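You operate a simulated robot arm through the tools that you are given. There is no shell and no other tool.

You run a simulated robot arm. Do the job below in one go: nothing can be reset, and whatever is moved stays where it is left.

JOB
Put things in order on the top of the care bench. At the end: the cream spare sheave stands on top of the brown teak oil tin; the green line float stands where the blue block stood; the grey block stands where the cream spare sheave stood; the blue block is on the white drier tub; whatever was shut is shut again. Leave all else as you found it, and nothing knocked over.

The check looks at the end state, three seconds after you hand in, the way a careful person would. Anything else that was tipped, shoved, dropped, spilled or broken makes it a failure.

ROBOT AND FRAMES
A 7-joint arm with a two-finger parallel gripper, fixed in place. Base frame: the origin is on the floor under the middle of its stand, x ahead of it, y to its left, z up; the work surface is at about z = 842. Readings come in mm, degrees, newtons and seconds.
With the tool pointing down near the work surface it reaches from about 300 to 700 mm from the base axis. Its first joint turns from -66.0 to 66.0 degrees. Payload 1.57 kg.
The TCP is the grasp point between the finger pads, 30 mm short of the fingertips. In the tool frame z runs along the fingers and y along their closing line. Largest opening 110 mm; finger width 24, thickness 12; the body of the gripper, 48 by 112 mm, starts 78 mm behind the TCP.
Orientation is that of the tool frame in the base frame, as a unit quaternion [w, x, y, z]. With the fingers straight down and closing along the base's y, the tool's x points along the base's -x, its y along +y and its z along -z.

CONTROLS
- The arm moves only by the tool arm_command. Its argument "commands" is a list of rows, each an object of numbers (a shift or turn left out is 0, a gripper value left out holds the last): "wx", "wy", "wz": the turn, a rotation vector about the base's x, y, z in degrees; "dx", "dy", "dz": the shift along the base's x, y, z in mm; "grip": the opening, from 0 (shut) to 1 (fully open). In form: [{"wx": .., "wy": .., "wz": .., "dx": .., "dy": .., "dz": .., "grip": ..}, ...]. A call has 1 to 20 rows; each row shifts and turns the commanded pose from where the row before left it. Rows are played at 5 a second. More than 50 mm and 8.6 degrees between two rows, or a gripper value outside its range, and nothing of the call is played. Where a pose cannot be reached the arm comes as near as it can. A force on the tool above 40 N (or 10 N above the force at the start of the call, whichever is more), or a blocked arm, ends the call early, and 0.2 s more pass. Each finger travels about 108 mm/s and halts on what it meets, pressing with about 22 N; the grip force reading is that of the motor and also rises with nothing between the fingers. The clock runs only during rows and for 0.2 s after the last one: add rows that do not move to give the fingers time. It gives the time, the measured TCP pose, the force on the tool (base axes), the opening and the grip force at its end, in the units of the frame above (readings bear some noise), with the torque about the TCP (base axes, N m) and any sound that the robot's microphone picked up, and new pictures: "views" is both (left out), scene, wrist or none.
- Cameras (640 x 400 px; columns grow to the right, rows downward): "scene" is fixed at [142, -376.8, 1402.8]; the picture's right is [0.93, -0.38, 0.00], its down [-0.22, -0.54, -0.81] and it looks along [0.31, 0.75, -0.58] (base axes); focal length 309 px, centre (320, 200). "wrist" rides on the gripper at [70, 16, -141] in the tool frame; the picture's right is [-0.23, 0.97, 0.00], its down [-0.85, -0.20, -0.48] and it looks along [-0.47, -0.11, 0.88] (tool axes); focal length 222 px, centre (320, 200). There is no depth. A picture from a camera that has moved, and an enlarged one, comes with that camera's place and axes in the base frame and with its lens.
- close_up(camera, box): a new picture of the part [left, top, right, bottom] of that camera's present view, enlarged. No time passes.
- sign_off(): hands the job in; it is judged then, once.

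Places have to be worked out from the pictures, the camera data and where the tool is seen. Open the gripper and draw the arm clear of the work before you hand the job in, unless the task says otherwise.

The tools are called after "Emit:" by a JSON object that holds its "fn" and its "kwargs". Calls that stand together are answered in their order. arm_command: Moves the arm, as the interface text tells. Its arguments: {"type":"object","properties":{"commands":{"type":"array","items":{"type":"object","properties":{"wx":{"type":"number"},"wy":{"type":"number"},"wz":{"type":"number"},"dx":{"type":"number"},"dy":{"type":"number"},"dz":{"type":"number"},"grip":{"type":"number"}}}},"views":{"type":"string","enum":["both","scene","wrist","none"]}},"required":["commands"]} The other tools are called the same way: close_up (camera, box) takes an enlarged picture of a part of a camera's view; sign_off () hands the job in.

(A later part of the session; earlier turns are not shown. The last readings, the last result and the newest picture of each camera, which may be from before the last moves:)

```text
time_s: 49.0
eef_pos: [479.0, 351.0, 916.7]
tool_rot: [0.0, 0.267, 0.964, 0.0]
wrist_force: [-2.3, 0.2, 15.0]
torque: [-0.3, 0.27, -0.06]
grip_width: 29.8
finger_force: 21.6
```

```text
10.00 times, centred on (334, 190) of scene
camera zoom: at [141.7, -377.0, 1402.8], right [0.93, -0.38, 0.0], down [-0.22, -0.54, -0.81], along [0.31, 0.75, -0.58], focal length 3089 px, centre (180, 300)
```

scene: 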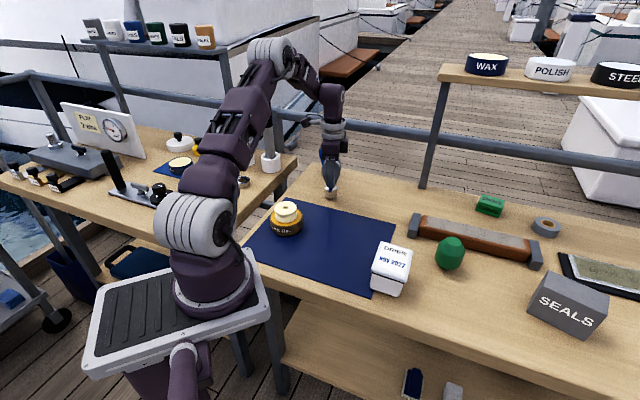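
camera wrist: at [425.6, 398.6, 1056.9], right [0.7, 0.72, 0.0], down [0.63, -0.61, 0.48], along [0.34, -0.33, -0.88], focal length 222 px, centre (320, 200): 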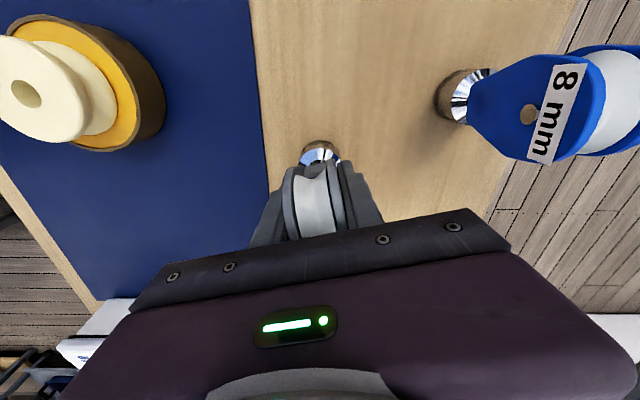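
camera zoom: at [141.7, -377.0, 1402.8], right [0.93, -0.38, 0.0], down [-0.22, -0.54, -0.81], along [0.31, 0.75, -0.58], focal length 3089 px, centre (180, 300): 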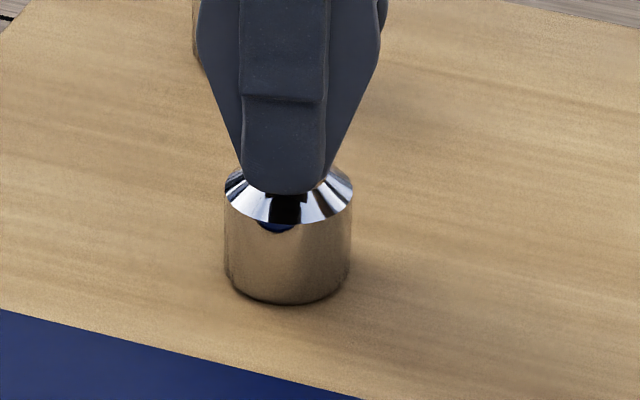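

Contact: +15 N, the block is seated. I relieve the pressure and open the gripper.

Emit:
{"fn": "arm_command", "kwargs": {"commands": [{"dz": 0.6}, {}, {"grip": 0.3}, {"grip": 0.35}, {"grip": 0.5}, {"grip": 0.8}, {"grip": 1.0}, {}], "views": "wrist"}}

Emit:
{"fn": "close_up", "kwargs": {"camera": "scene", "box": [290, 130, 386, 210]}}

```text
time_s: 50.8
eef_pos: [478.0, 349.5, 915.7]
tool_rot: [0.0, 0.267, 0.964, 0.0]
wrist_force: [1.2, 0.5, 0.8]
torque: [-0.02, 0.0, 0.0]
grip_width: 109.9
finger_force: 0.1
camera wrist: at [425.8, 398.4, 1056.4], right [0.7, 0.72, 0.0], down [0.63, -0.61, 0.48], along [0.34, -0.33, -0.88], focal length 222 px, centre (320, 200)
```

wrist: 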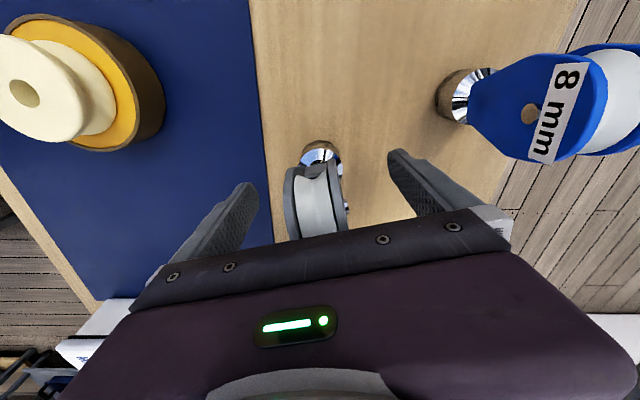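

```text
5.00 times, centred on (338, 170) of scene
camera zoom: at [142.0, -376.8, 1402.8], right [0.93, -0.38, 0.0], down [-0.22, -0.54, -0.81], along [0.31, 0.75, -0.58], focal length 1544 px, centre (230, 350)
```

zoom: 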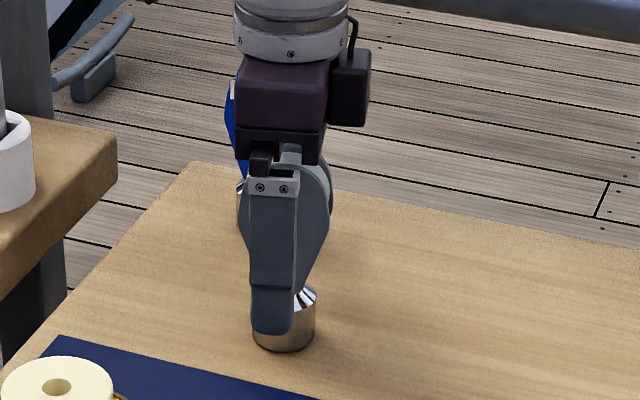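

Released and standing. I raise straight up clear of it, then look.

Emit:
{"fn": "arm_command", "kwargs": {"commands": [{"dz": 10}, {"dz": 20}, {"dz": 30}, {"dz": 40}, {"dz": 30}, {}, {}], "views": "both"}}

Emit:
{"fn": "close_up", "kwargs": {"camera": "scene", "box": [290, 130, 386, 210]}}

Emit:
{"fn": "close_up", "kwargs": {"camera": "wrist", "box": [270, 80, 510, 230]}}

```text
time_s: 52.4
eef_pos: [476.7, 349.6, 1045.5]
tool_rot: [0.0, 0.267, 0.964, 0.0]
wrist_force: [0.1, -0.1, 1.0]
torque: [0.0, -0.02, 0.03]
grip_width: 110.1
finger_force: 0.0
camera wrist: at [425.3, 398.4, 1185.6], right [0.7, 0.72, 0.0], down [0.63, -0.61, 0.48], along [0.34, -0.33, -0.88], focal length 222 px, centre (320, 200)
```

scene: 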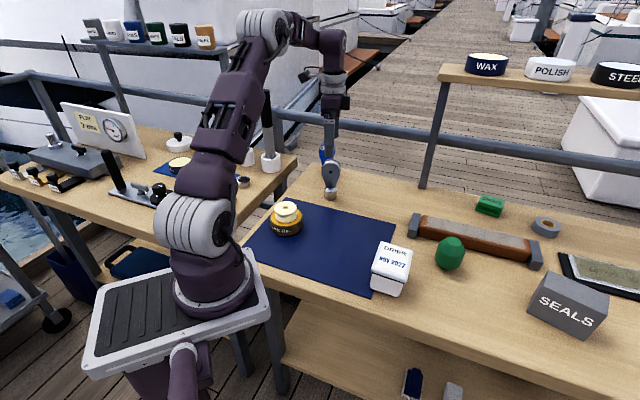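
wrist: 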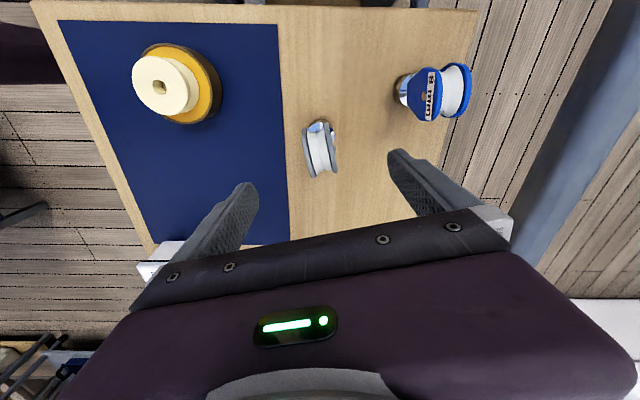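

```text
5.00 times, centred on (338, 170) of scene
camera zoom: at [142.0, -376.8, 1402.8], right [0.93, -0.38, 0.0], down [-0.22, -0.54, -0.81], along [0.31, 0.75, -0.58], focal length 1544 px, centre (230, 350)
```

zoom: 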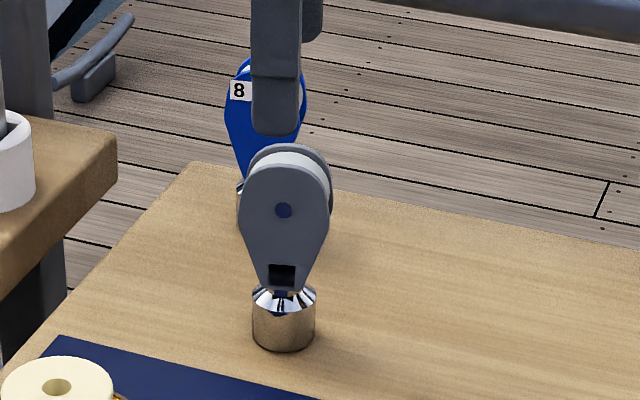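

```text
2.67 times, centred on (390, 155) of wrist
camera zoom: at [425.3, 398.4, 1185.6], right [0.7, 0.72, 0.0], down [0.63, -0.61, 0.48], along [0.34, -0.33, -0.88], focal length 592 px, centre (133, 320)
```

zoom: 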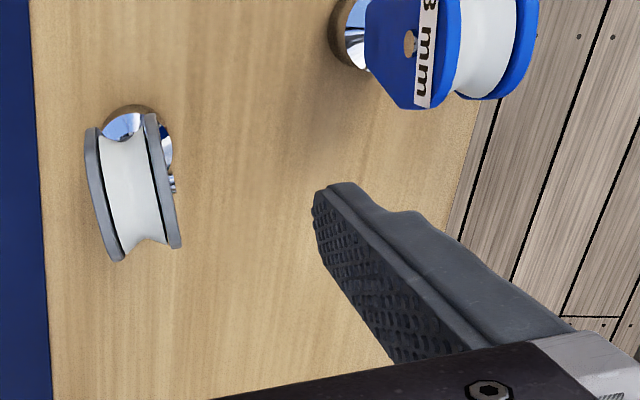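

The grey block stands on the sheave's old spot (agreement <1 mm in the scene view). Now the blue block: I zoom in on it to get base position and cheek direction.

Emit:
{"fn": "close_up", "kwargs": {"camera": "wrist", "box": [385, 50, 481, 130]}}

Emit:
{"fn": "close_up", "kwargs": {"camera": "wrist", "box": [0, 0, 640, 260]}}

```text
5.00 times, centred on (433, 90) of wrist
camera zoom: at [425.3, 398.4, 1185.6], right [0.7, 0.72, 0.0], down [0.63, -0.61, 0.48], along [0.34, -0.33, -0.88], focal length 1111 px, centre (-245, 750)
```

zoom: 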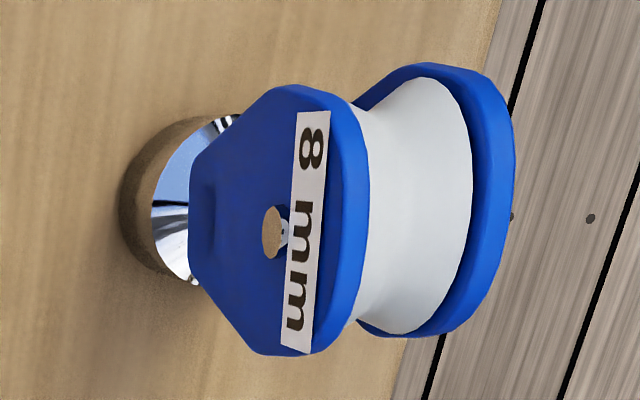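

```text
1.00 times, centred on (320, 130) of wrist (not enlarged: the box is as wide or as high as the picture)
camera zoom: at [425.3, 398.4, 1185.6], right [0.7, 0.72, 0.0], down [0.63, -0.61, 0.48], along [0.34, -0.33, -0.88], focal length 222 px, centre (320, 270)
```

zoom: 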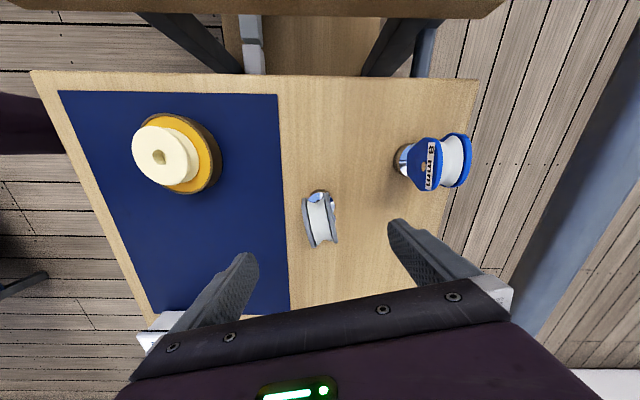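

The blue block is at ≈(519, 476), cheek normal ≈53°. The rail behind the bench is close to it, so I measure the rail's position from both cameras before planning the approach.

Emit:
{"fn": "close_up", "kwargs": {"camera": "wrist", "box": [400, 20, 640, 220]}}

Emit:
{"fn": "close_up", "kwargs": {"camera": "scene", "box": [280, 90, 480, 215]}}

Emit:
{"fn": "close_up", "kwargs": {"camera": "scene", "box": [440, 110, 640, 235]}}

```text
2.00 times, centred on (520, 120) of wrist
camera zoom: at [425.3, 398.4, 1185.6], right [0.7, 0.72, 0.0], down [0.63, -0.61, 0.48], along [0.34, -0.33, -0.88], focal length 444 px, centre (-80, 360)
```

zoom: 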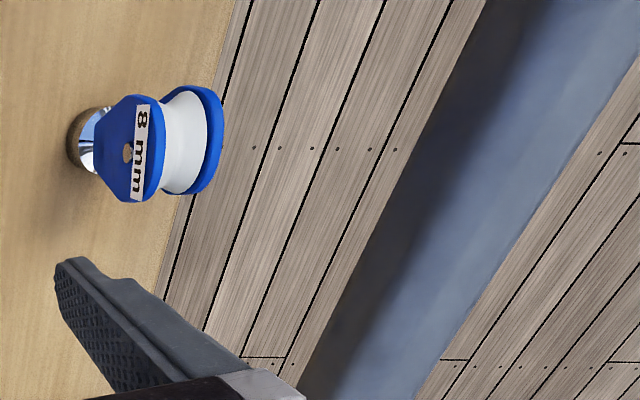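

```text
3.20 times, centred on (380, 152) of scene
camera zoom: at [142.0, -376.8, 1402.8], right [0.93, -0.38, 0.0], down [-0.22, -0.54, -0.81], along [0.31, 0.75, -0.58], focal length 988 px, centre (128, 352)
```

zoom: 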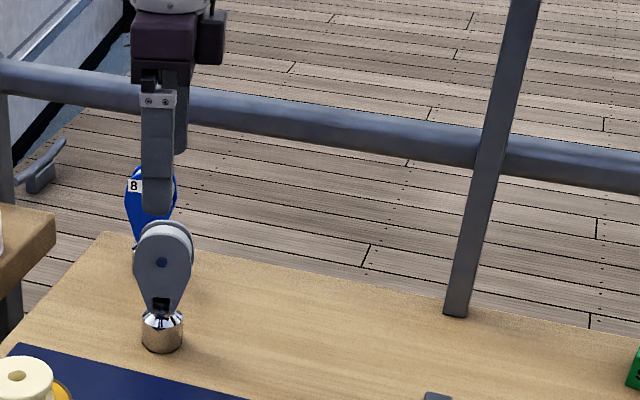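

```text
3.20 times, centred on (540, 172) of scene
camera zoom: at [142.0, -376.8, 1402.8], right [0.93, -0.38, 0.0], down [-0.22, -0.54, -0.81], along [0.31, 0.75, -0.58], focal length 988 px, centre (-384, 288)
```

zoom: 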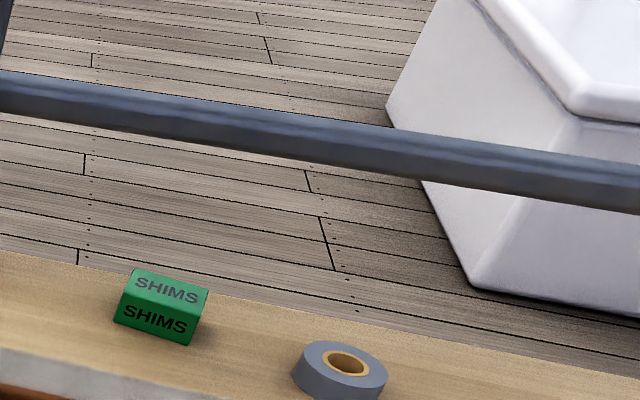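

Rail axis is ≈97 mm beyond the block's axis at z≈1002 (radius ≈18), so closing across the cheeks works with a partly opened gripper. I narrow to 72 mm, turn to the cheek direction and move above the blue block at safe height.

Emit:
{"fn": "arm_command", "kwargs": {"commands": [{"grip": 0.65}, {"dx": 10.5, "dy": 31.5, "wz": -2}, {"dx": 10.5, "dy": 31.5, "wz": -2}, {"dx": 10.5, "dy": 31.5, "wz": -1.5}, {"dx": 10.5, "dy": 31.5}, {}, {}, {}], "views": "both"}}

Emit:
{"fn": "close_up", "kwargs": {"camera": "wrist", "box": [240, 90, 400, 215]}}

Emit:
{"fn": "close_up", "kwargs": {"camera": "scene", "box": [290, 90, 390, 190]}}

```text
time_s: 54.2
eef_pos: [482.4, 416.9, 1044.1]
tool_rot: [-0.001, 0.291, 0.957, -0.01]
wrist_force: [0.8, 0.1, 1.0]
torque: [0.0, -0.02, 0.01]
grip_width: 71.5
finger_force: 0.0
out of reach, approached as far as the arm can: row 3, 4, 5
camera wrist: at [434.1, 470.7, 1183.8], right [0.73, 0.68, -0.02], down [0.6, -0.63, 0.49], along [0.32, -0.37, -0.87], focal length 222 px, centre (320, 200)
```

scene: 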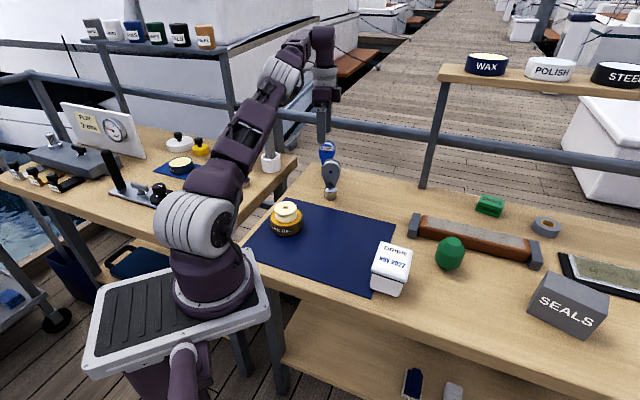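
wrist: 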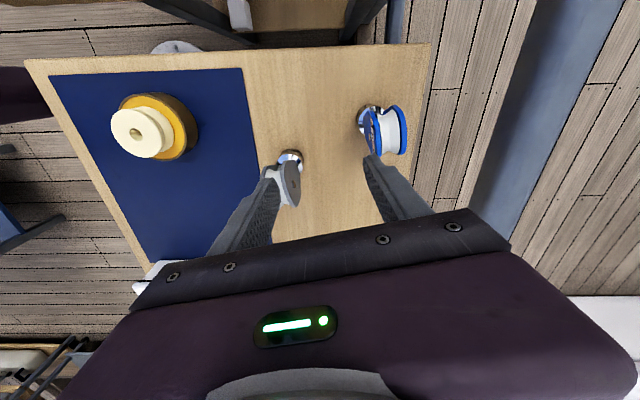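

```text
3.20 times, centred on (320, 152) of wrist
camera zoom: at [434.1, 470.7, 1183.8], right [0.73, 0.68, -0.02], down [0.6, -0.63, 0.49], along [0.32, -0.37, -0.87], focal length 711 px, centre (320, 352)
```

zoom: 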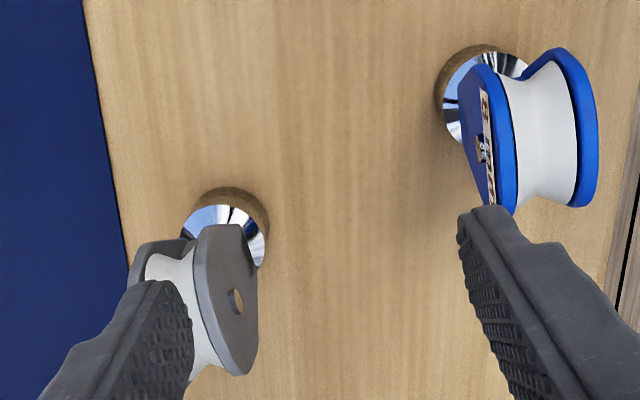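

```text
4.00 times, centred on (340, 140) of scene
camera zoom: at [142.0, -376.8, 1402.8], right [0.93, -0.38, 0.0], down [-0.22, -0.54, -0.81], along [0.31, 0.75, -0.58], focal length 1236 px, centre (240, 440)
```

zoom: 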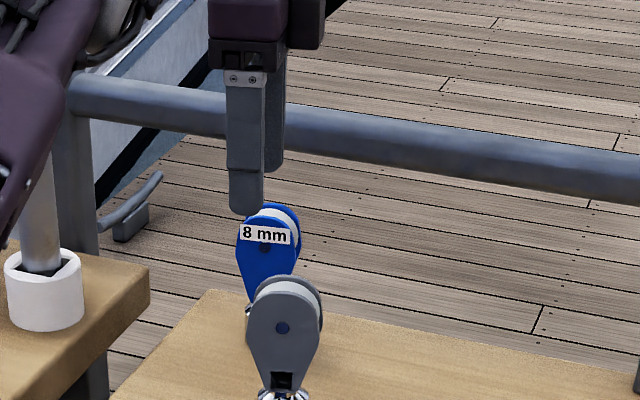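

At this height the arm cannot reach that far straight down (stopped at radius ≈638). I back off part-way, also to learn how the commanded pose is kept.

Emit:
{"fn": "arm_command", "kwargs": {"commands": [{"dx": -10.5, "dy": -31.5}, {"dx": -10.5, "dy": -31.5}, {"dx": -10.5, "dy": -31.5}, {}, {}], "views": "none"}}

```text
time_s: 55.4
eef_pos: [451.2, 320.2, 1044.0]
tool_rot: [-0.001, 0.291, 0.957, -0.01]
wrist_force: [1.0, -0.1, 0.4]
torque: [0.0, 0.01, -0.03]
grip_width: 71.5
finger_force: 0.1
```

The commanded pose is re-based on what was reached. I'll approach the blue block from its side instead: first go to (430, 460) at height, level the tool and set the closing line to ≈53.5°.

Emit:
{"fn": "arm_command", "kwargs": {"commands": [{"wx": 1.06, "wy": -0.44, "wz": -2.7}, {"dx": -5, "dy": 35}, {"dx": -5, "dy": 35}, {"dx": -5, "dy": 35}, {"dx": -6, "dy": 35}, {}, {}], "views": "both"}}

Emit:
{"fn": "close_up", "kwargs": {"camera": "wrist", "box": [280, 60, 480, 190]}}

```text
time_s: 57.0
eef_pos: [428.7, 461.4, 1042.9]
tool_rot: [0.0, 0.313, 0.95, -0.001]
wrist_force: [0.4, -0.2, 0.1]
torque: [-0.03, -0.01, 0.0]
grip_width: 71.7
finger_force: 0.0
camera wrist: at [382.4, 515.1, 1182.1], right [0.76, 0.65, 0.0], down [0.57, -0.67, 0.48], along [0.31, -0.37, -0.88], focal length 222 px, centre (320, 200)
```

scene: 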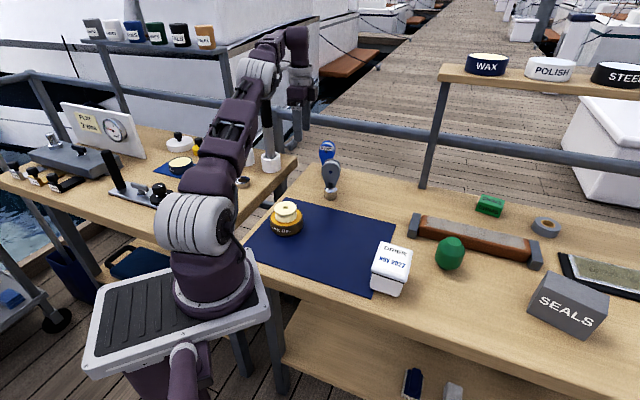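
wrist: 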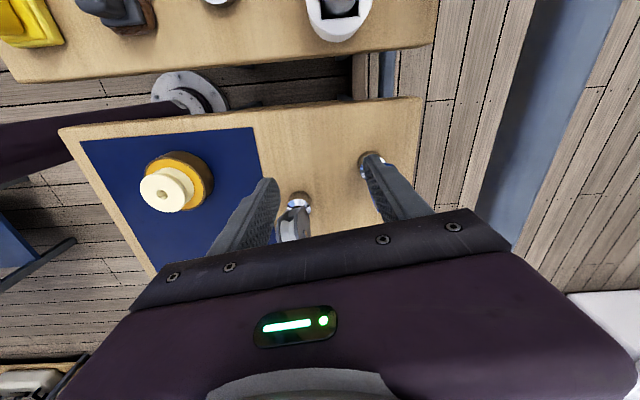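

```text
3.08 times, centred on (380, 125) of wrist
camera zoom: at [382.4, 515.1, 1182.1], right [0.76, 0.65, 0.0], down [0.57, -0.67, 0.48], along [0.31, -0.37, -0.88], focal length 684 px, centre (135, 431)
```

zoom: 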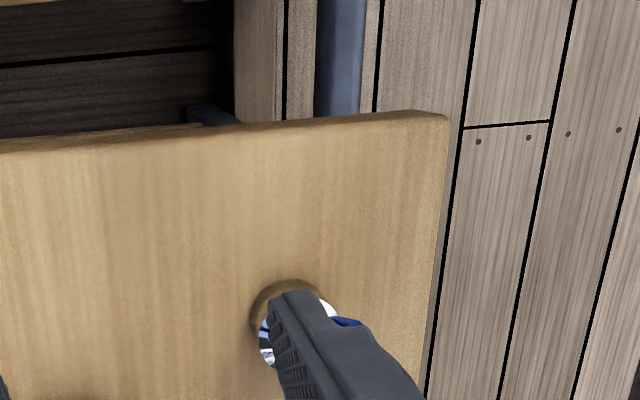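

Tool is level and yaw right; the block's base comes out at ≈(519, 476.5). I descend beside it (63 mm to its side), then edge outward to see how far the arm reaches at grip height.

Emit:
{"fn": "arm_command", "kwargs": {"commands": [{"dz": -30}, {"dz": -35}, {"dz": -35}, {"dz": -21}, {"dx": 5.95, "dy": 8.04}, {"dx": 5.95, "dy": 8.04}, {"dx": 5.95, "dy": 8.04}, {"dx": 5.95, "dy": 8.04}, {}, {}], "views": "both"}}

Emit:
{"fn": "close_up", "kwargs": {"camera": "scene", "box": [280, 90, 400, 210]}}

```text
time_s: 59.2
eef_pos: [439.5, 481.3, 917.0]
tool_rot: [-0.001, 0.303, 0.953, -0.007]
wrist_force: [0.3, -0.8, 0.1]
torque: [-0.02, 0.0, 0.01]
grip_width: 71.6
finger_force: 0.0
out of reach, approached as far as the arm can: row 7, 8
camera wrist: at [392.0, 536.0, 1057.2], right [0.75, 0.67, -0.01], down [0.59, -0.65, 0.48], along [0.31, -0.37, -0.88], focal length 222 px, centre (320, 200)
```

scene: 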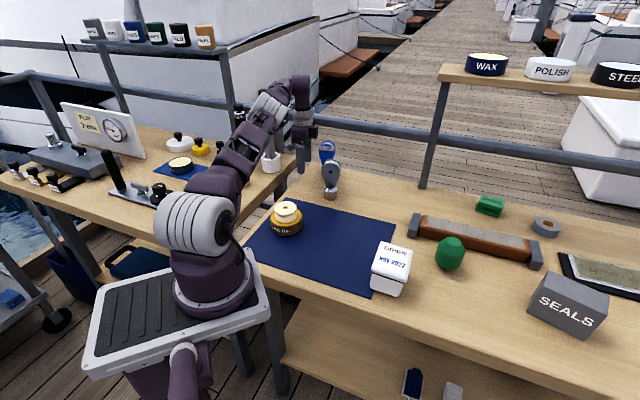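
wrist: 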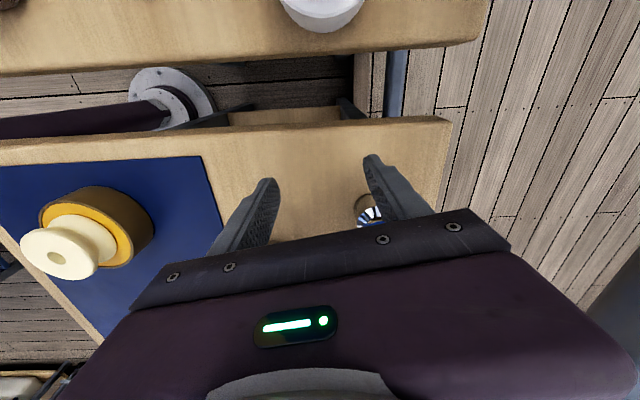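

```text
3.33 times, centred on (340, 150) of scene
camera zoom: at [142.0, -376.8, 1402.8], right [0.93, -0.38, 0.0], down [-0.22, -0.54, -0.81], along [0.31, 0.75, -0.58], focal length 1030 px, centre (253, 367)
```

zoom: 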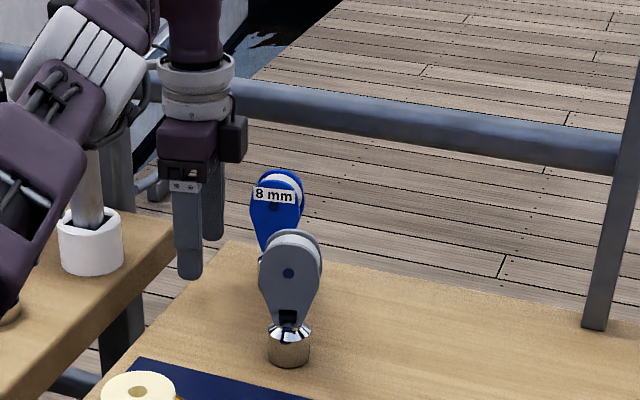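

The arm stops at radius ≈652 at this height. I look at the arm's posture to see whether it is fully stretched or limited by a joint.

Emit:
{"fn": "close_up", "kwargs": {"camera": "scene", "box": [80, 60, 340, 400]}}

```text
1.18 times, centred on (210, 230) of scene
camera zoom: at [142.0, -376.8, 1402.8], right [0.93, -0.38, 0.0], down [-0.22, -0.54, -0.81], along [0.31, 0.75, -0.58], focal length 363 px, centre (449, 165)
```

zoom: 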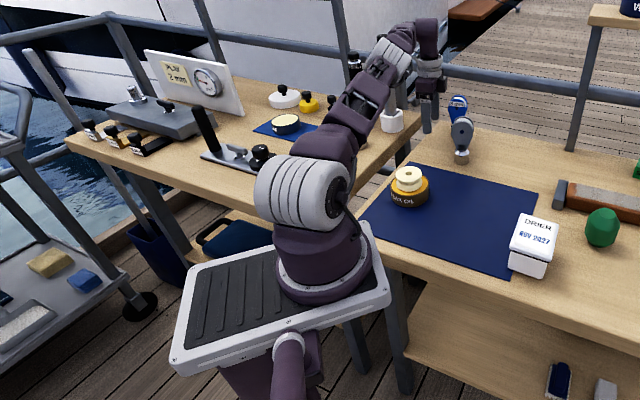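

The arm is simply stretched out, so to get out to radius 704 the tool must lean outward. Plan: close tangentially on the block's cheek edges with the tool leaning ~35° outward. First I retreat up and inward and turn the tool by +89° about vertical.

Emit:
{"fn": "arm_command", "kwargs": {"commands": [{"dx": -8, "dy": -12, "dz": 25, "wx": 0.73, "wy": -0.35}, {"dx": -8, "dy": -12, "dz": 40}, {"dx": -7, "dy": -14, "dz": 40}, {"dx": -7, "dy": -13, "dz": 10}, {"wz": 8.07}, {"wz": 8.07}, {"wz": 8.07}, {"wz": 8.07}, {"wz": 8.07}, {"wz": 8.07}, {"wz": 8.07}, {"wz": 8.07}, {"wz": 8.07}, {"wz": 8.07}, {"wz": 8.07}, {}, {}], "views": "both"}}

```text
time_s: 62.8
eef_pos: [409.0, 431.8, 1034.3]
tool_rot: [-0.003, -0.441, 0.898, 0.005]
wrist_force: [-0.7, 0.0, -0.3]
torque: [-0.03, -0.01, -0.02]
grip_width: 71.5
finger_force: 0.0
camera wrist: at [355.6, 383.7, 1173.6], right [-0.63, 0.77, 0.01], down [0.69, 0.55, 0.47], along [0.36, 0.31, -0.88], focal length 222 px, centre (320, 200)
```

scene: 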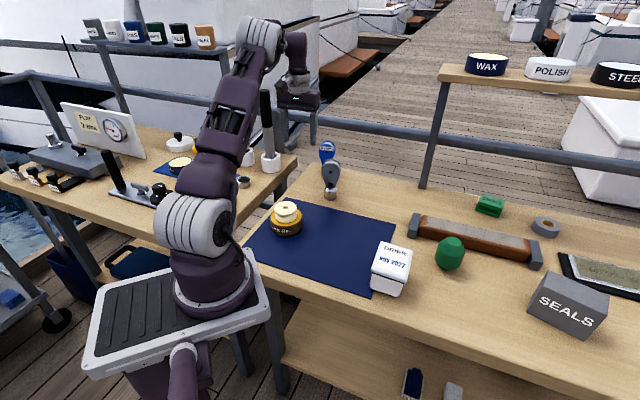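
wrist: 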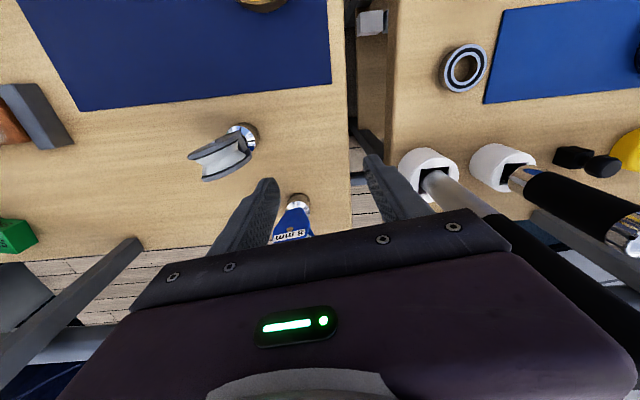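

Turned; the tool is clear of the neighbouring handles (~115 mm). Now I lean the tool 35° outward toward the block's direction and open the gripper.

Emit:
{"fn": "arm_command", "kwargs": {"commands": [{"wz": 1.2}, {"wx": 5.56, "wy": -4.28}, {"wx": 5.56, "wy": -4.28}, {"wx": 5.56, "wy": -4.28}, {"wx": 5.56, "wy": -4.28}, {"wx": 5.56, "wy": -4.28, "grip": 1.0}, {}, {}], "views": "both"}}

```text
time_s: 64.6
eef_pos: [421.4, 426.1, 1032.0]
tool_rot: [0.243, -0.431, 0.862, 0.11]
wrist_force: [-0.4, -0.6, 0.7]
torque: [0.0, -0.01, -0.02]
grip_width: 110.1
finger_force: 0.1
out of reach, approached as far as the arm can: row 6
camera wrist: at [324.3, 330.1, 1115.0], right [-0.66, 0.74, 0.1], down [0.44, 0.28, 0.85], along [0.61, 0.61, -0.51], focal length 222 px, centre (320, 200)
```

scene: 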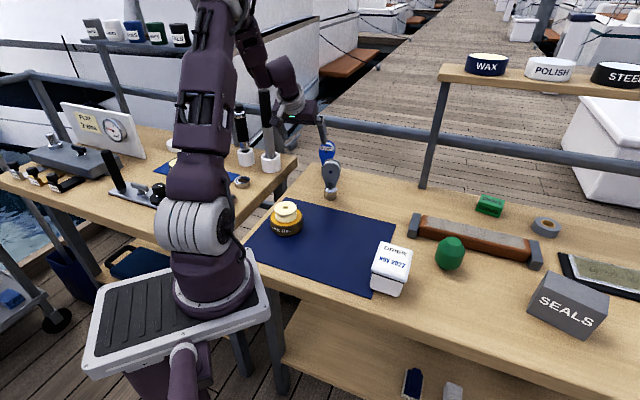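
wrist: 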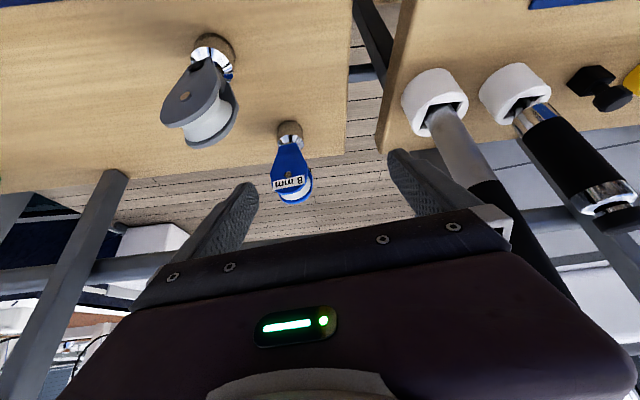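

The lean stopped at about 31° here, which should be enough. The blue block is now clearly in view between the fingers; I zoom in to check alignment.

Emit:
{"fn": "close_up", "kwargs": {"camera": "wrist", "box": [240, 100, 360, 220]}}

Emit:
{"fn": "close_up", "kwargs": {"camera": "scene", "box": [270, 80, 400, 210]}}

```text
3.33 times, centred on (300, 160) of wrist
camera zoom: at [324.3, 330.1, 1115.0], right [-0.66, 0.74, 0.1], down [0.44, 0.28, 0.85], along [0.61, 0.61, -0.51], focal length 740 px, centre (387, 333)
```

zoom: 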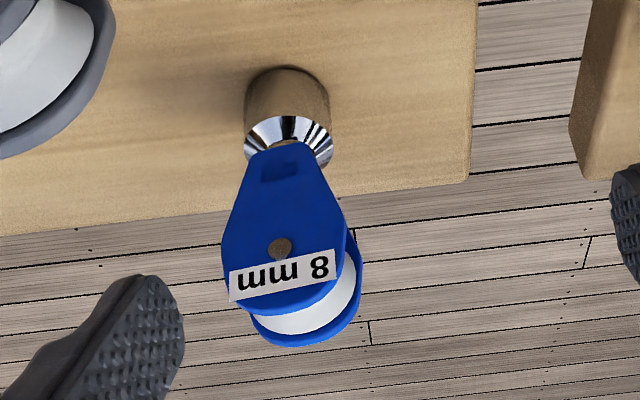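

```text
3.08 times, centred on (335, 145) of scene
camera zoom: at [142.0, -376.8, 1402.8], right [0.93, -0.38, 0.0], down [-0.22, -0.54, -0.81], along [0.31, 0.75, -0.58], focal length 950 px, centre (274, 369)
```

zoom: 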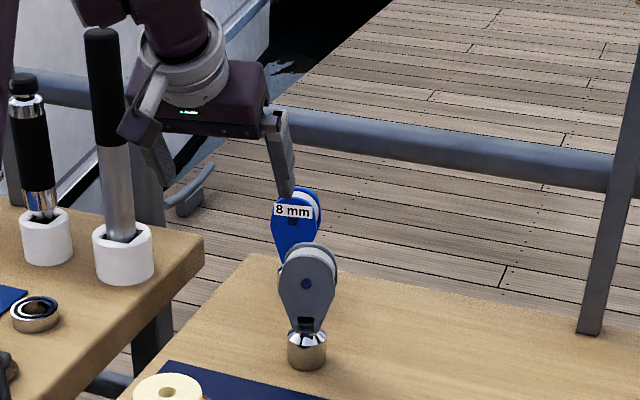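

Block base re-measured at ≈(518, 476), cheek plane at ≈144.5°. I move to a pre-grasp point 90 mm back along the tool axis, with a 1.7° yaw trim.

Emit:
{"fn": "arm_command", "kwargs": {"commands": [{"wz": 1.7}, {"dx": 15, "dy": 3, "dz": -3}, {"dx": 20, "dy": 4, "dz": -5}, {"dx": 20, "dy": 4, "dz": -5}, {"dx": 16, "dy": 4, "dz": -3}, {}, {}], "views": "both"}}

Emit:
{"fn": "close_up", "kwargs": {"camera": "wrist", "box": [220, 90, 420, 230]}}

Emit:
{"fn": "close_up", "kwargs": {"camera": "scene", "box": [270, 80, 400, 210]}}

```text
time_s: 66.2
eef_pos: [481.9, 445.5, 1017.4]
tool_rot: [0.266, -0.444, 0.844, 0.14]
wrist_force: [-0.8, 0.3, 0.0]
torque: [0.0, -0.01, 0.0]
grip_width: 110.0
finger_force: 0.2
camera wrist: at [389.0, 340.9, 1092.2], right [-0.7, 0.71, 0.13], down [0.41, 0.24, 0.88], along [0.59, 0.67, -0.45], focal length 222 px, centre (320, 200)
```

scene: 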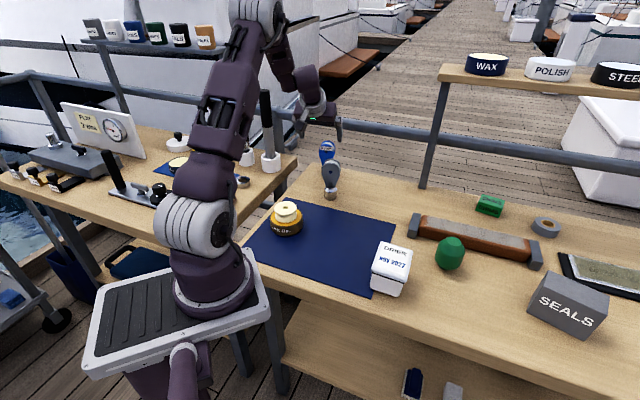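
wrist: 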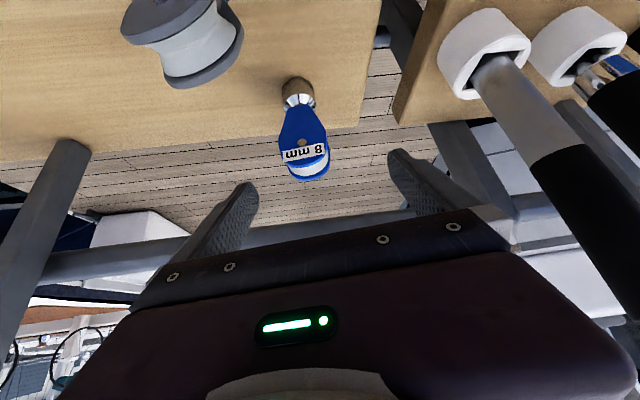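

```text
2.86 times, centred on (320, 160) of wrist
camera zoom: at [389.0, 340.9, 1092.2], right [-0.7, 0.71, 0.13], down [0.41, 0.24, 0.88], along [0.59, 0.67, -0.45], focal length 635 px, centre (320, 314)
```

zoom: 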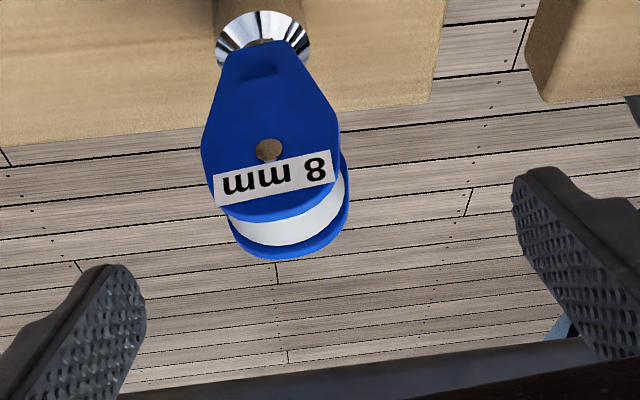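

```text
3.08 times, centred on (335, 145) of scene
camera zoom: at [142.0, -376.8, 1402.8], right [0.93, -0.38, 0.0], down [-0.22, -0.54, -0.81], along [0.31, 0.75, -0.58], focal length 950 px, centre (274, 369)
```

zoom: 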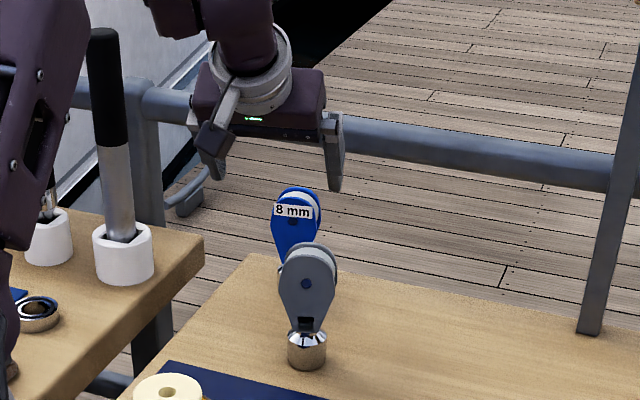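

Lean is 35°, closing line 145.5° and level. The block is 14 mm off laterally; I correct that and advance half-way along the tool axis.

Emit:
{"fn": "arm_command", "kwargs": {"commands": [{"dx": 8, "dy": -13, "dz": -4}, {"dx": 5, "dy": 7.2, "dz": -12.5}, {"dx": 5, "dy": 7.2, "dz": -12.5}, {"dx": 5, "dy": 7.2, "dz": -12.5}, {}, {}], "views": "both"}}

Emit:
{"fn": "close_up", "kwargs": {"camera": "wrist", "box": [220, 90, 420, 230]}}

Emit:
{"fn": "close_up", "kwargs": {"camera": "scene", "box": [270, 80, 400, 210]}}

```text
time_s: 67.6
eef_pos: [504.4, 455.0, 975.9]
tool_rot: [0.267, -0.444, 0.844, 0.14]
wrist_force: [-0.7, 0.8, 0.6]
torque: [0.02, -0.02, -0.04]
grip_width: 110.0
finger_force: 0.1
camera wrist: at [411.5, 349.3, 1049.9], right [-0.7, 0.71, 0.13], down [0.41, 0.24, 0.88], along [0.59, 0.67, -0.45], focal length 222 px, centre (320, 200)
```

scene: 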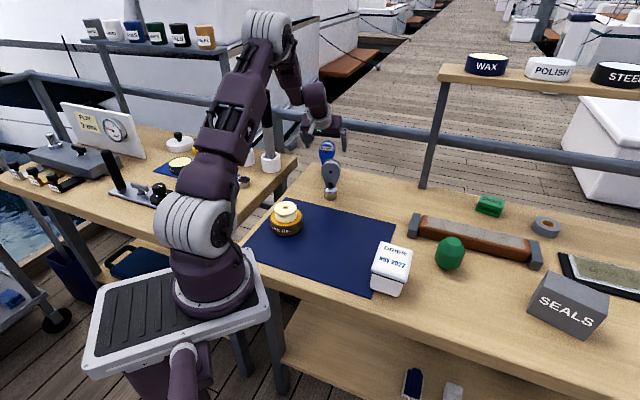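
wrist: 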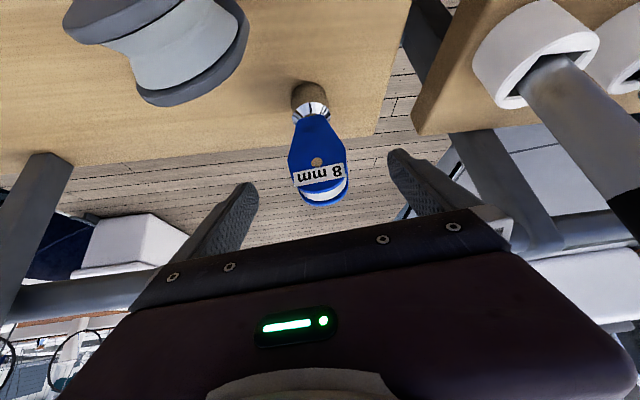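

```text
2.86 times, centred on (320, 160) of wrist
camera zoom: at [411.5, 349.3, 1049.9], right [-0.7, 0.71, 0.13], down [0.41, 0.24, 0.88], along [0.59, 0.67, -0.45], focal length 635 px, centre (320, 314)
```

zoom: 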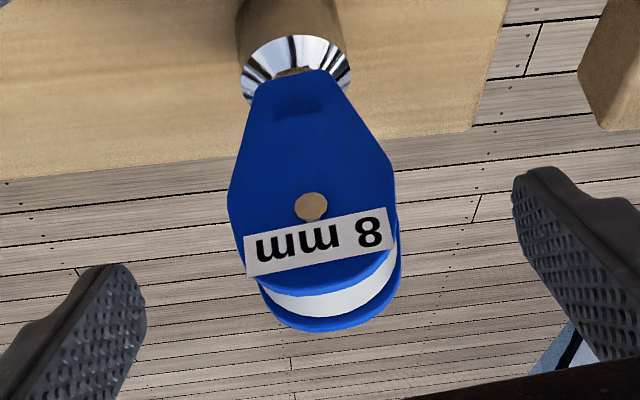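

```text
3.08 times, centred on (335, 145) of scene
camera zoom: at [142.0, -376.8, 1402.8], right [0.93, -0.38, 0.0], down [-0.22, -0.54, -0.81], along [0.31, 0.75, -0.58], focal length 950 px, centre (274, 369)
```

zoom: 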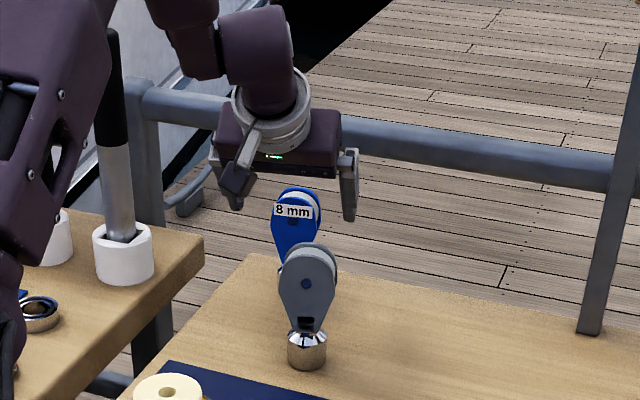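

Well lined up, 46 mm to go along the axis. A closer look to verify yaw relative to the cheeks.

Emit:
{"fn": "close_up", "kwargs": {"camera": "wrist", "box": [276, 75, 366, 215]}}

Emit:
{"fn": "close_up", "kwargs": {"camera": "wrist", "box": [280, 110, 360, 160]}}

```text
2.86 times, centred on (321, 145) of wrist
camera zoom: at [411.5, 349.3, 1049.9], right [-0.7, 0.71, 0.13], down [0.41, 0.24, 0.88], along [0.59, 0.67, -0.45], focal length 635 px, centre (317, 357)
```

zoom: 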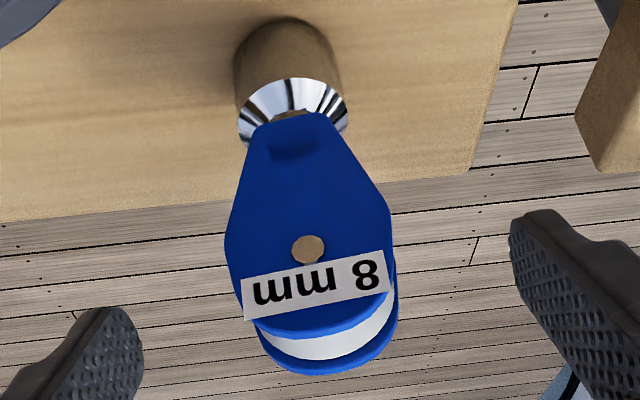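

```text
8.00 times, centred on (320, 135) of wrist
camera zoom: at [411.5, 349.3, 1049.9], right [-0.7, 0.71, 0.13], down [0.41, 0.24, 0.88], along [0.59, 0.67, -0.45], focal length 1777 px, centre (320, 720)
```

zoom: 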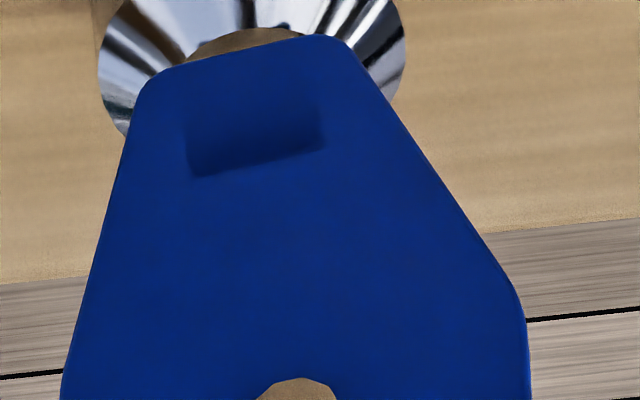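

Cheek bottom edge and recess give a plane of ≈143.5°, so I trim −2° and advance the last 46 mm along the axis to the grasp point.

Emit:
{"fn": "arm_command", "kwargs": {"commands": [{"wz": -2}, {"dx": 3.8, "dy": 5.5, "dz": -9.4}, {"dx": 3.8, "dy": 5.5, "dz": -9.4}, {"dx": 3.8, "dy": 5.5, "dz": -9.4}, {"dx": 3.9, "dy": 5.4, "dz": -9.3}, {}, {}], "views": "both"}}

Emit:
{"fn": "close_up", "kwargs": {"camera": "wrist", "box": [220, 80, 420, 240]}}

Emit:
{"fn": "close_up", "kwargs": {"camera": "scene", "box": [270, 80, 400, 210]}}

```text
time_s: 69.2
eef_pos: [518.4, 476.6, 937.6]
tool_rot: [0.269, -0.428, 0.852, 0.135]
wrist_force: [-0.2, 0.0, -0.4]
torque: [0.01, 0.02, 0.02]
grip_width: 110.0
finger_force: 0.1
camera wrist: at [422.7, 374.6, 1012.9], right [-0.67, 0.73, 0.13], down [0.41, 0.22, 0.88], along [0.61, 0.65, -0.45], focal length 222 px, centre (320, 200)
```

scene: 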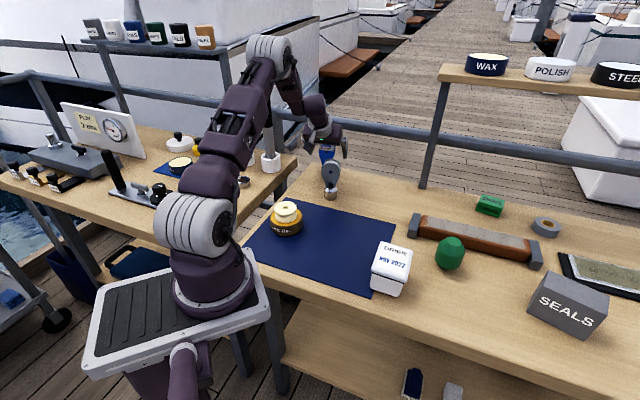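
wrist: 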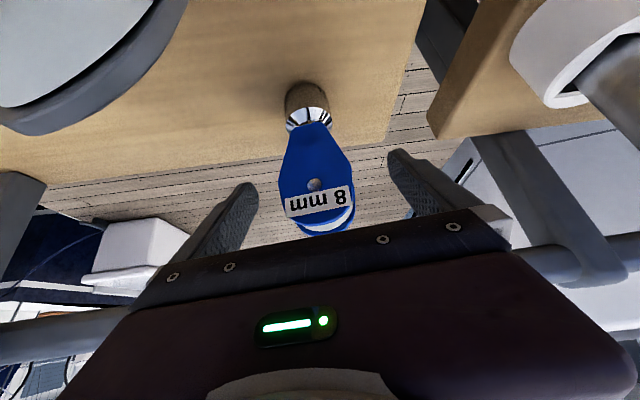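

```text
2.50 times, centred on (320, 160) of wrist
camera zoom: at [422.7, 374.6, 1012.9], right [-0.67, 0.73, 0.13], down [0.41, 0.22, 0.88], along [0.61, 0.65, -0.45], focal length 555 px, centre (320, 300)
```

zoom: 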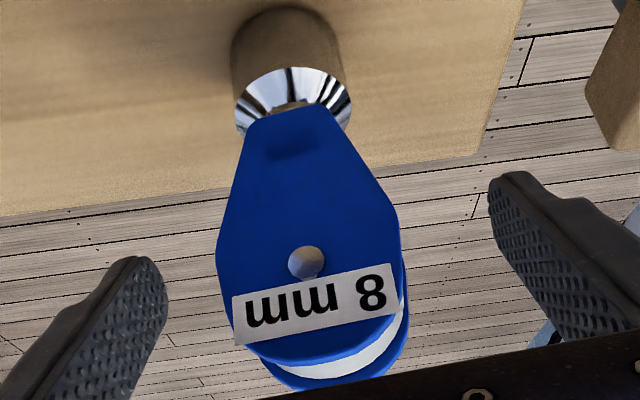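

```text
3.08 times, centred on (335, 145) of scene
camera zoom: at [142.0, -376.8, 1402.8], right [0.93, -0.38, 0.0], down [-0.22, -0.54, -0.81], along [0.31, 0.75, -0.58], focal length 950 px, centre (274, 369)
```

zoom: 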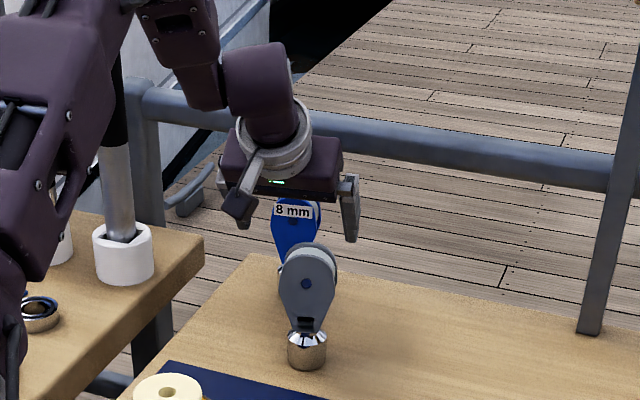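

TCP is on the block's axis (within ~1.5 mm) at pin height with 27 mm clearance each side. I close gently on the cheek edges.

Emit:
{"fn": "arm_command", "kwargs": {"commands": [{"dx": 0.8, "dy": -0.6}, {"grip": 0.8}, {"grip": 0.65}, {"grip": 0.55}, {"grip": 0.45}, {"grip": 0.35}, {}, {}], "views": "both"}}

Emit:
{"fn": "close_up", "kwargs": {"camera": "wrist", "box": [220, 80, 420, 240]}}

Emit:
{"fn": "close_up", "kwargs": {"camera": "scene", "box": [270, 80, 400, 210]}}

```text
time_s: 71.0
eef_pos: [519.2, 477.5, 938.8]
tool_rot: [0.268, -0.428, 0.852, 0.135]
wrist_force: [-0.7, 1.8, 1.1]
torque: [0.11, 0.09, 0.05]
grip_width: 51.6
finger_force: 22.4
camera wrist: at [423.7, 374.5, 1012.8], right [-0.67, 0.73, 0.13], down [0.41, 0.22, 0.88], along [0.61, 0.65, -0.45], focal length 222 px, centre (320, 200)
```

scene: 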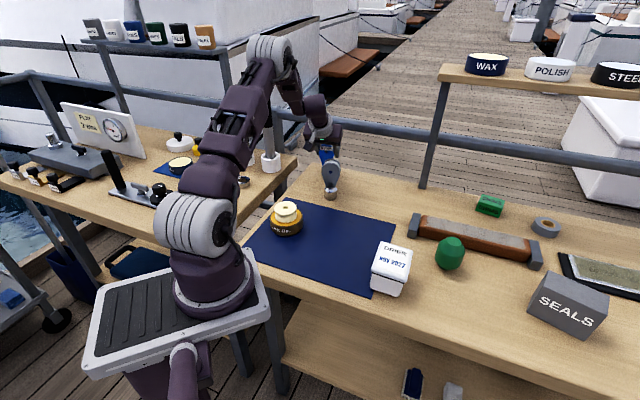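
wrist: 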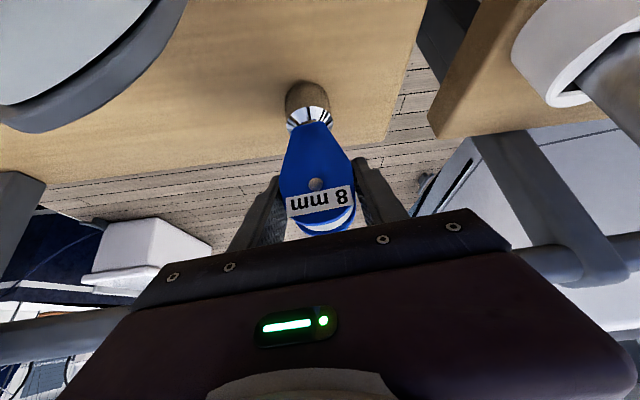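

```text
2.50 times, centred on (320, 160) of wrist
camera zoom: at [423.7, 374.5, 1012.8], right [-0.67, 0.73, 0.13], down [0.41, 0.22, 0.88], along [0.61, 0.65, -0.45], focal length 555 px, centre (320, 300)
```

zoom: 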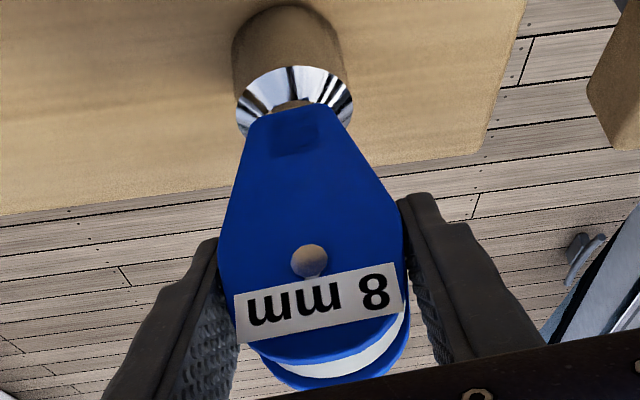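

```text
3.08 times, centred on (335, 145) of scene
camera zoom: at [141.9, -376.8, 1402.9], right [0.93, -0.38, 0.0], down [-0.22, -0.54, -0.81], along [0.31, 0.75, -0.58], focal length 950 px, centre (274, 369)
```

zoom: 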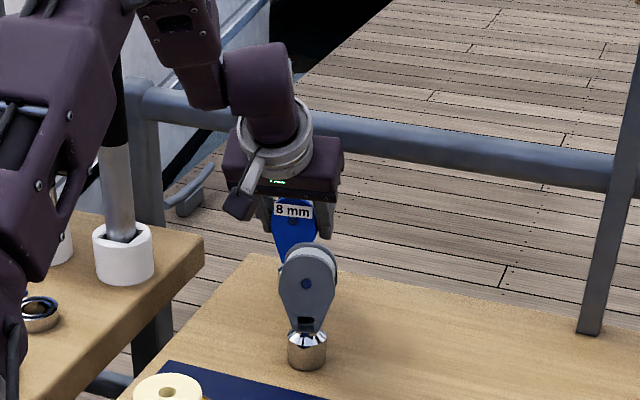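

Gripped at 51.6 mm, 22 N, block still upright. Slow test lift.

Emit:
{"fn": "arm_command", "kwargs": {"commands": [{"dz": 1}, {"dz": 1}, {"dz": 2}, {"dz": 2}, {"dz": 2}, {}], "views": "wrist"}}

Emit:
{"fn": "close_up", "kwargs": {"camera": "wrist", "box": [220, 80, 420, 240]}}

Emit:
{"fn": "close_up", "kwargs": {"camera": "scene", "box": [270, 80, 400, 210]}}

```text
time_s: 72.4
eef_pos: [520.5, 476.8, 945.1]
tool_rot: [0.269, -0.429, 0.852, 0.136]
wrist_force: [0.2, 0.2, -3.1]
torque: [-0.02, 0.01, -0.02]
grip_width: 51.1
finger_force: 21.7
camera wrist: at [423.7, 373.8, 1019.6], right [-0.67, 0.73, 0.13], down [0.41, 0.22, 0.88], along [0.61, 0.65, -0.45], focal length 222 px, centre (320, 200)
```

wrist: 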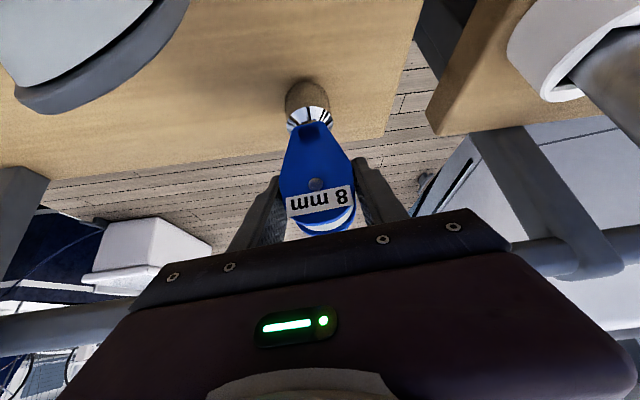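

```text
2.50 times, centred on (320, 160) of wrist
camera zoom: at [423.7, 373.8, 1019.6], right [-0.67, 0.73, 0.13], down [0.41, 0.22, 0.88], along [0.61, 0.65, -0.45], focal length 555 px, centre (320, 300)
```

zoom: 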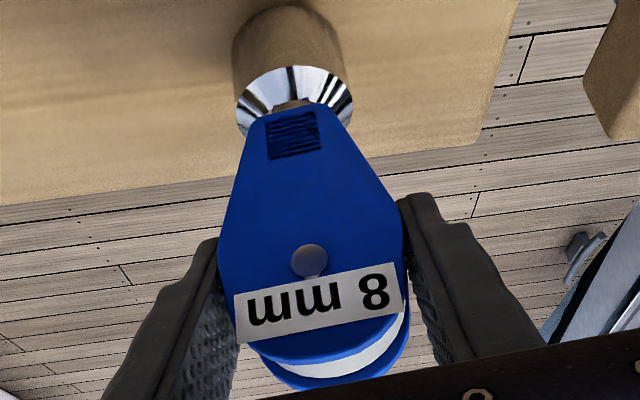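

```text
3.08 times, centred on (335, 145) of scene
camera zoom: at [142.0, -376.8, 1402.9], right [0.93, -0.38, 0.0], down [-0.22, -0.54, -0.81], along [0.31, 0.75, -0.58], focal length 950 px, centre (274, 369)
```

zoom: 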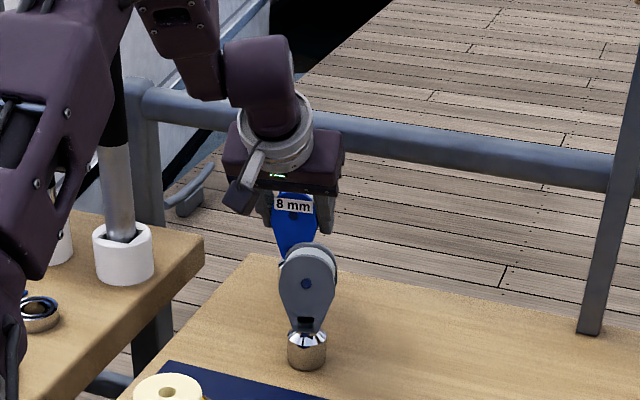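

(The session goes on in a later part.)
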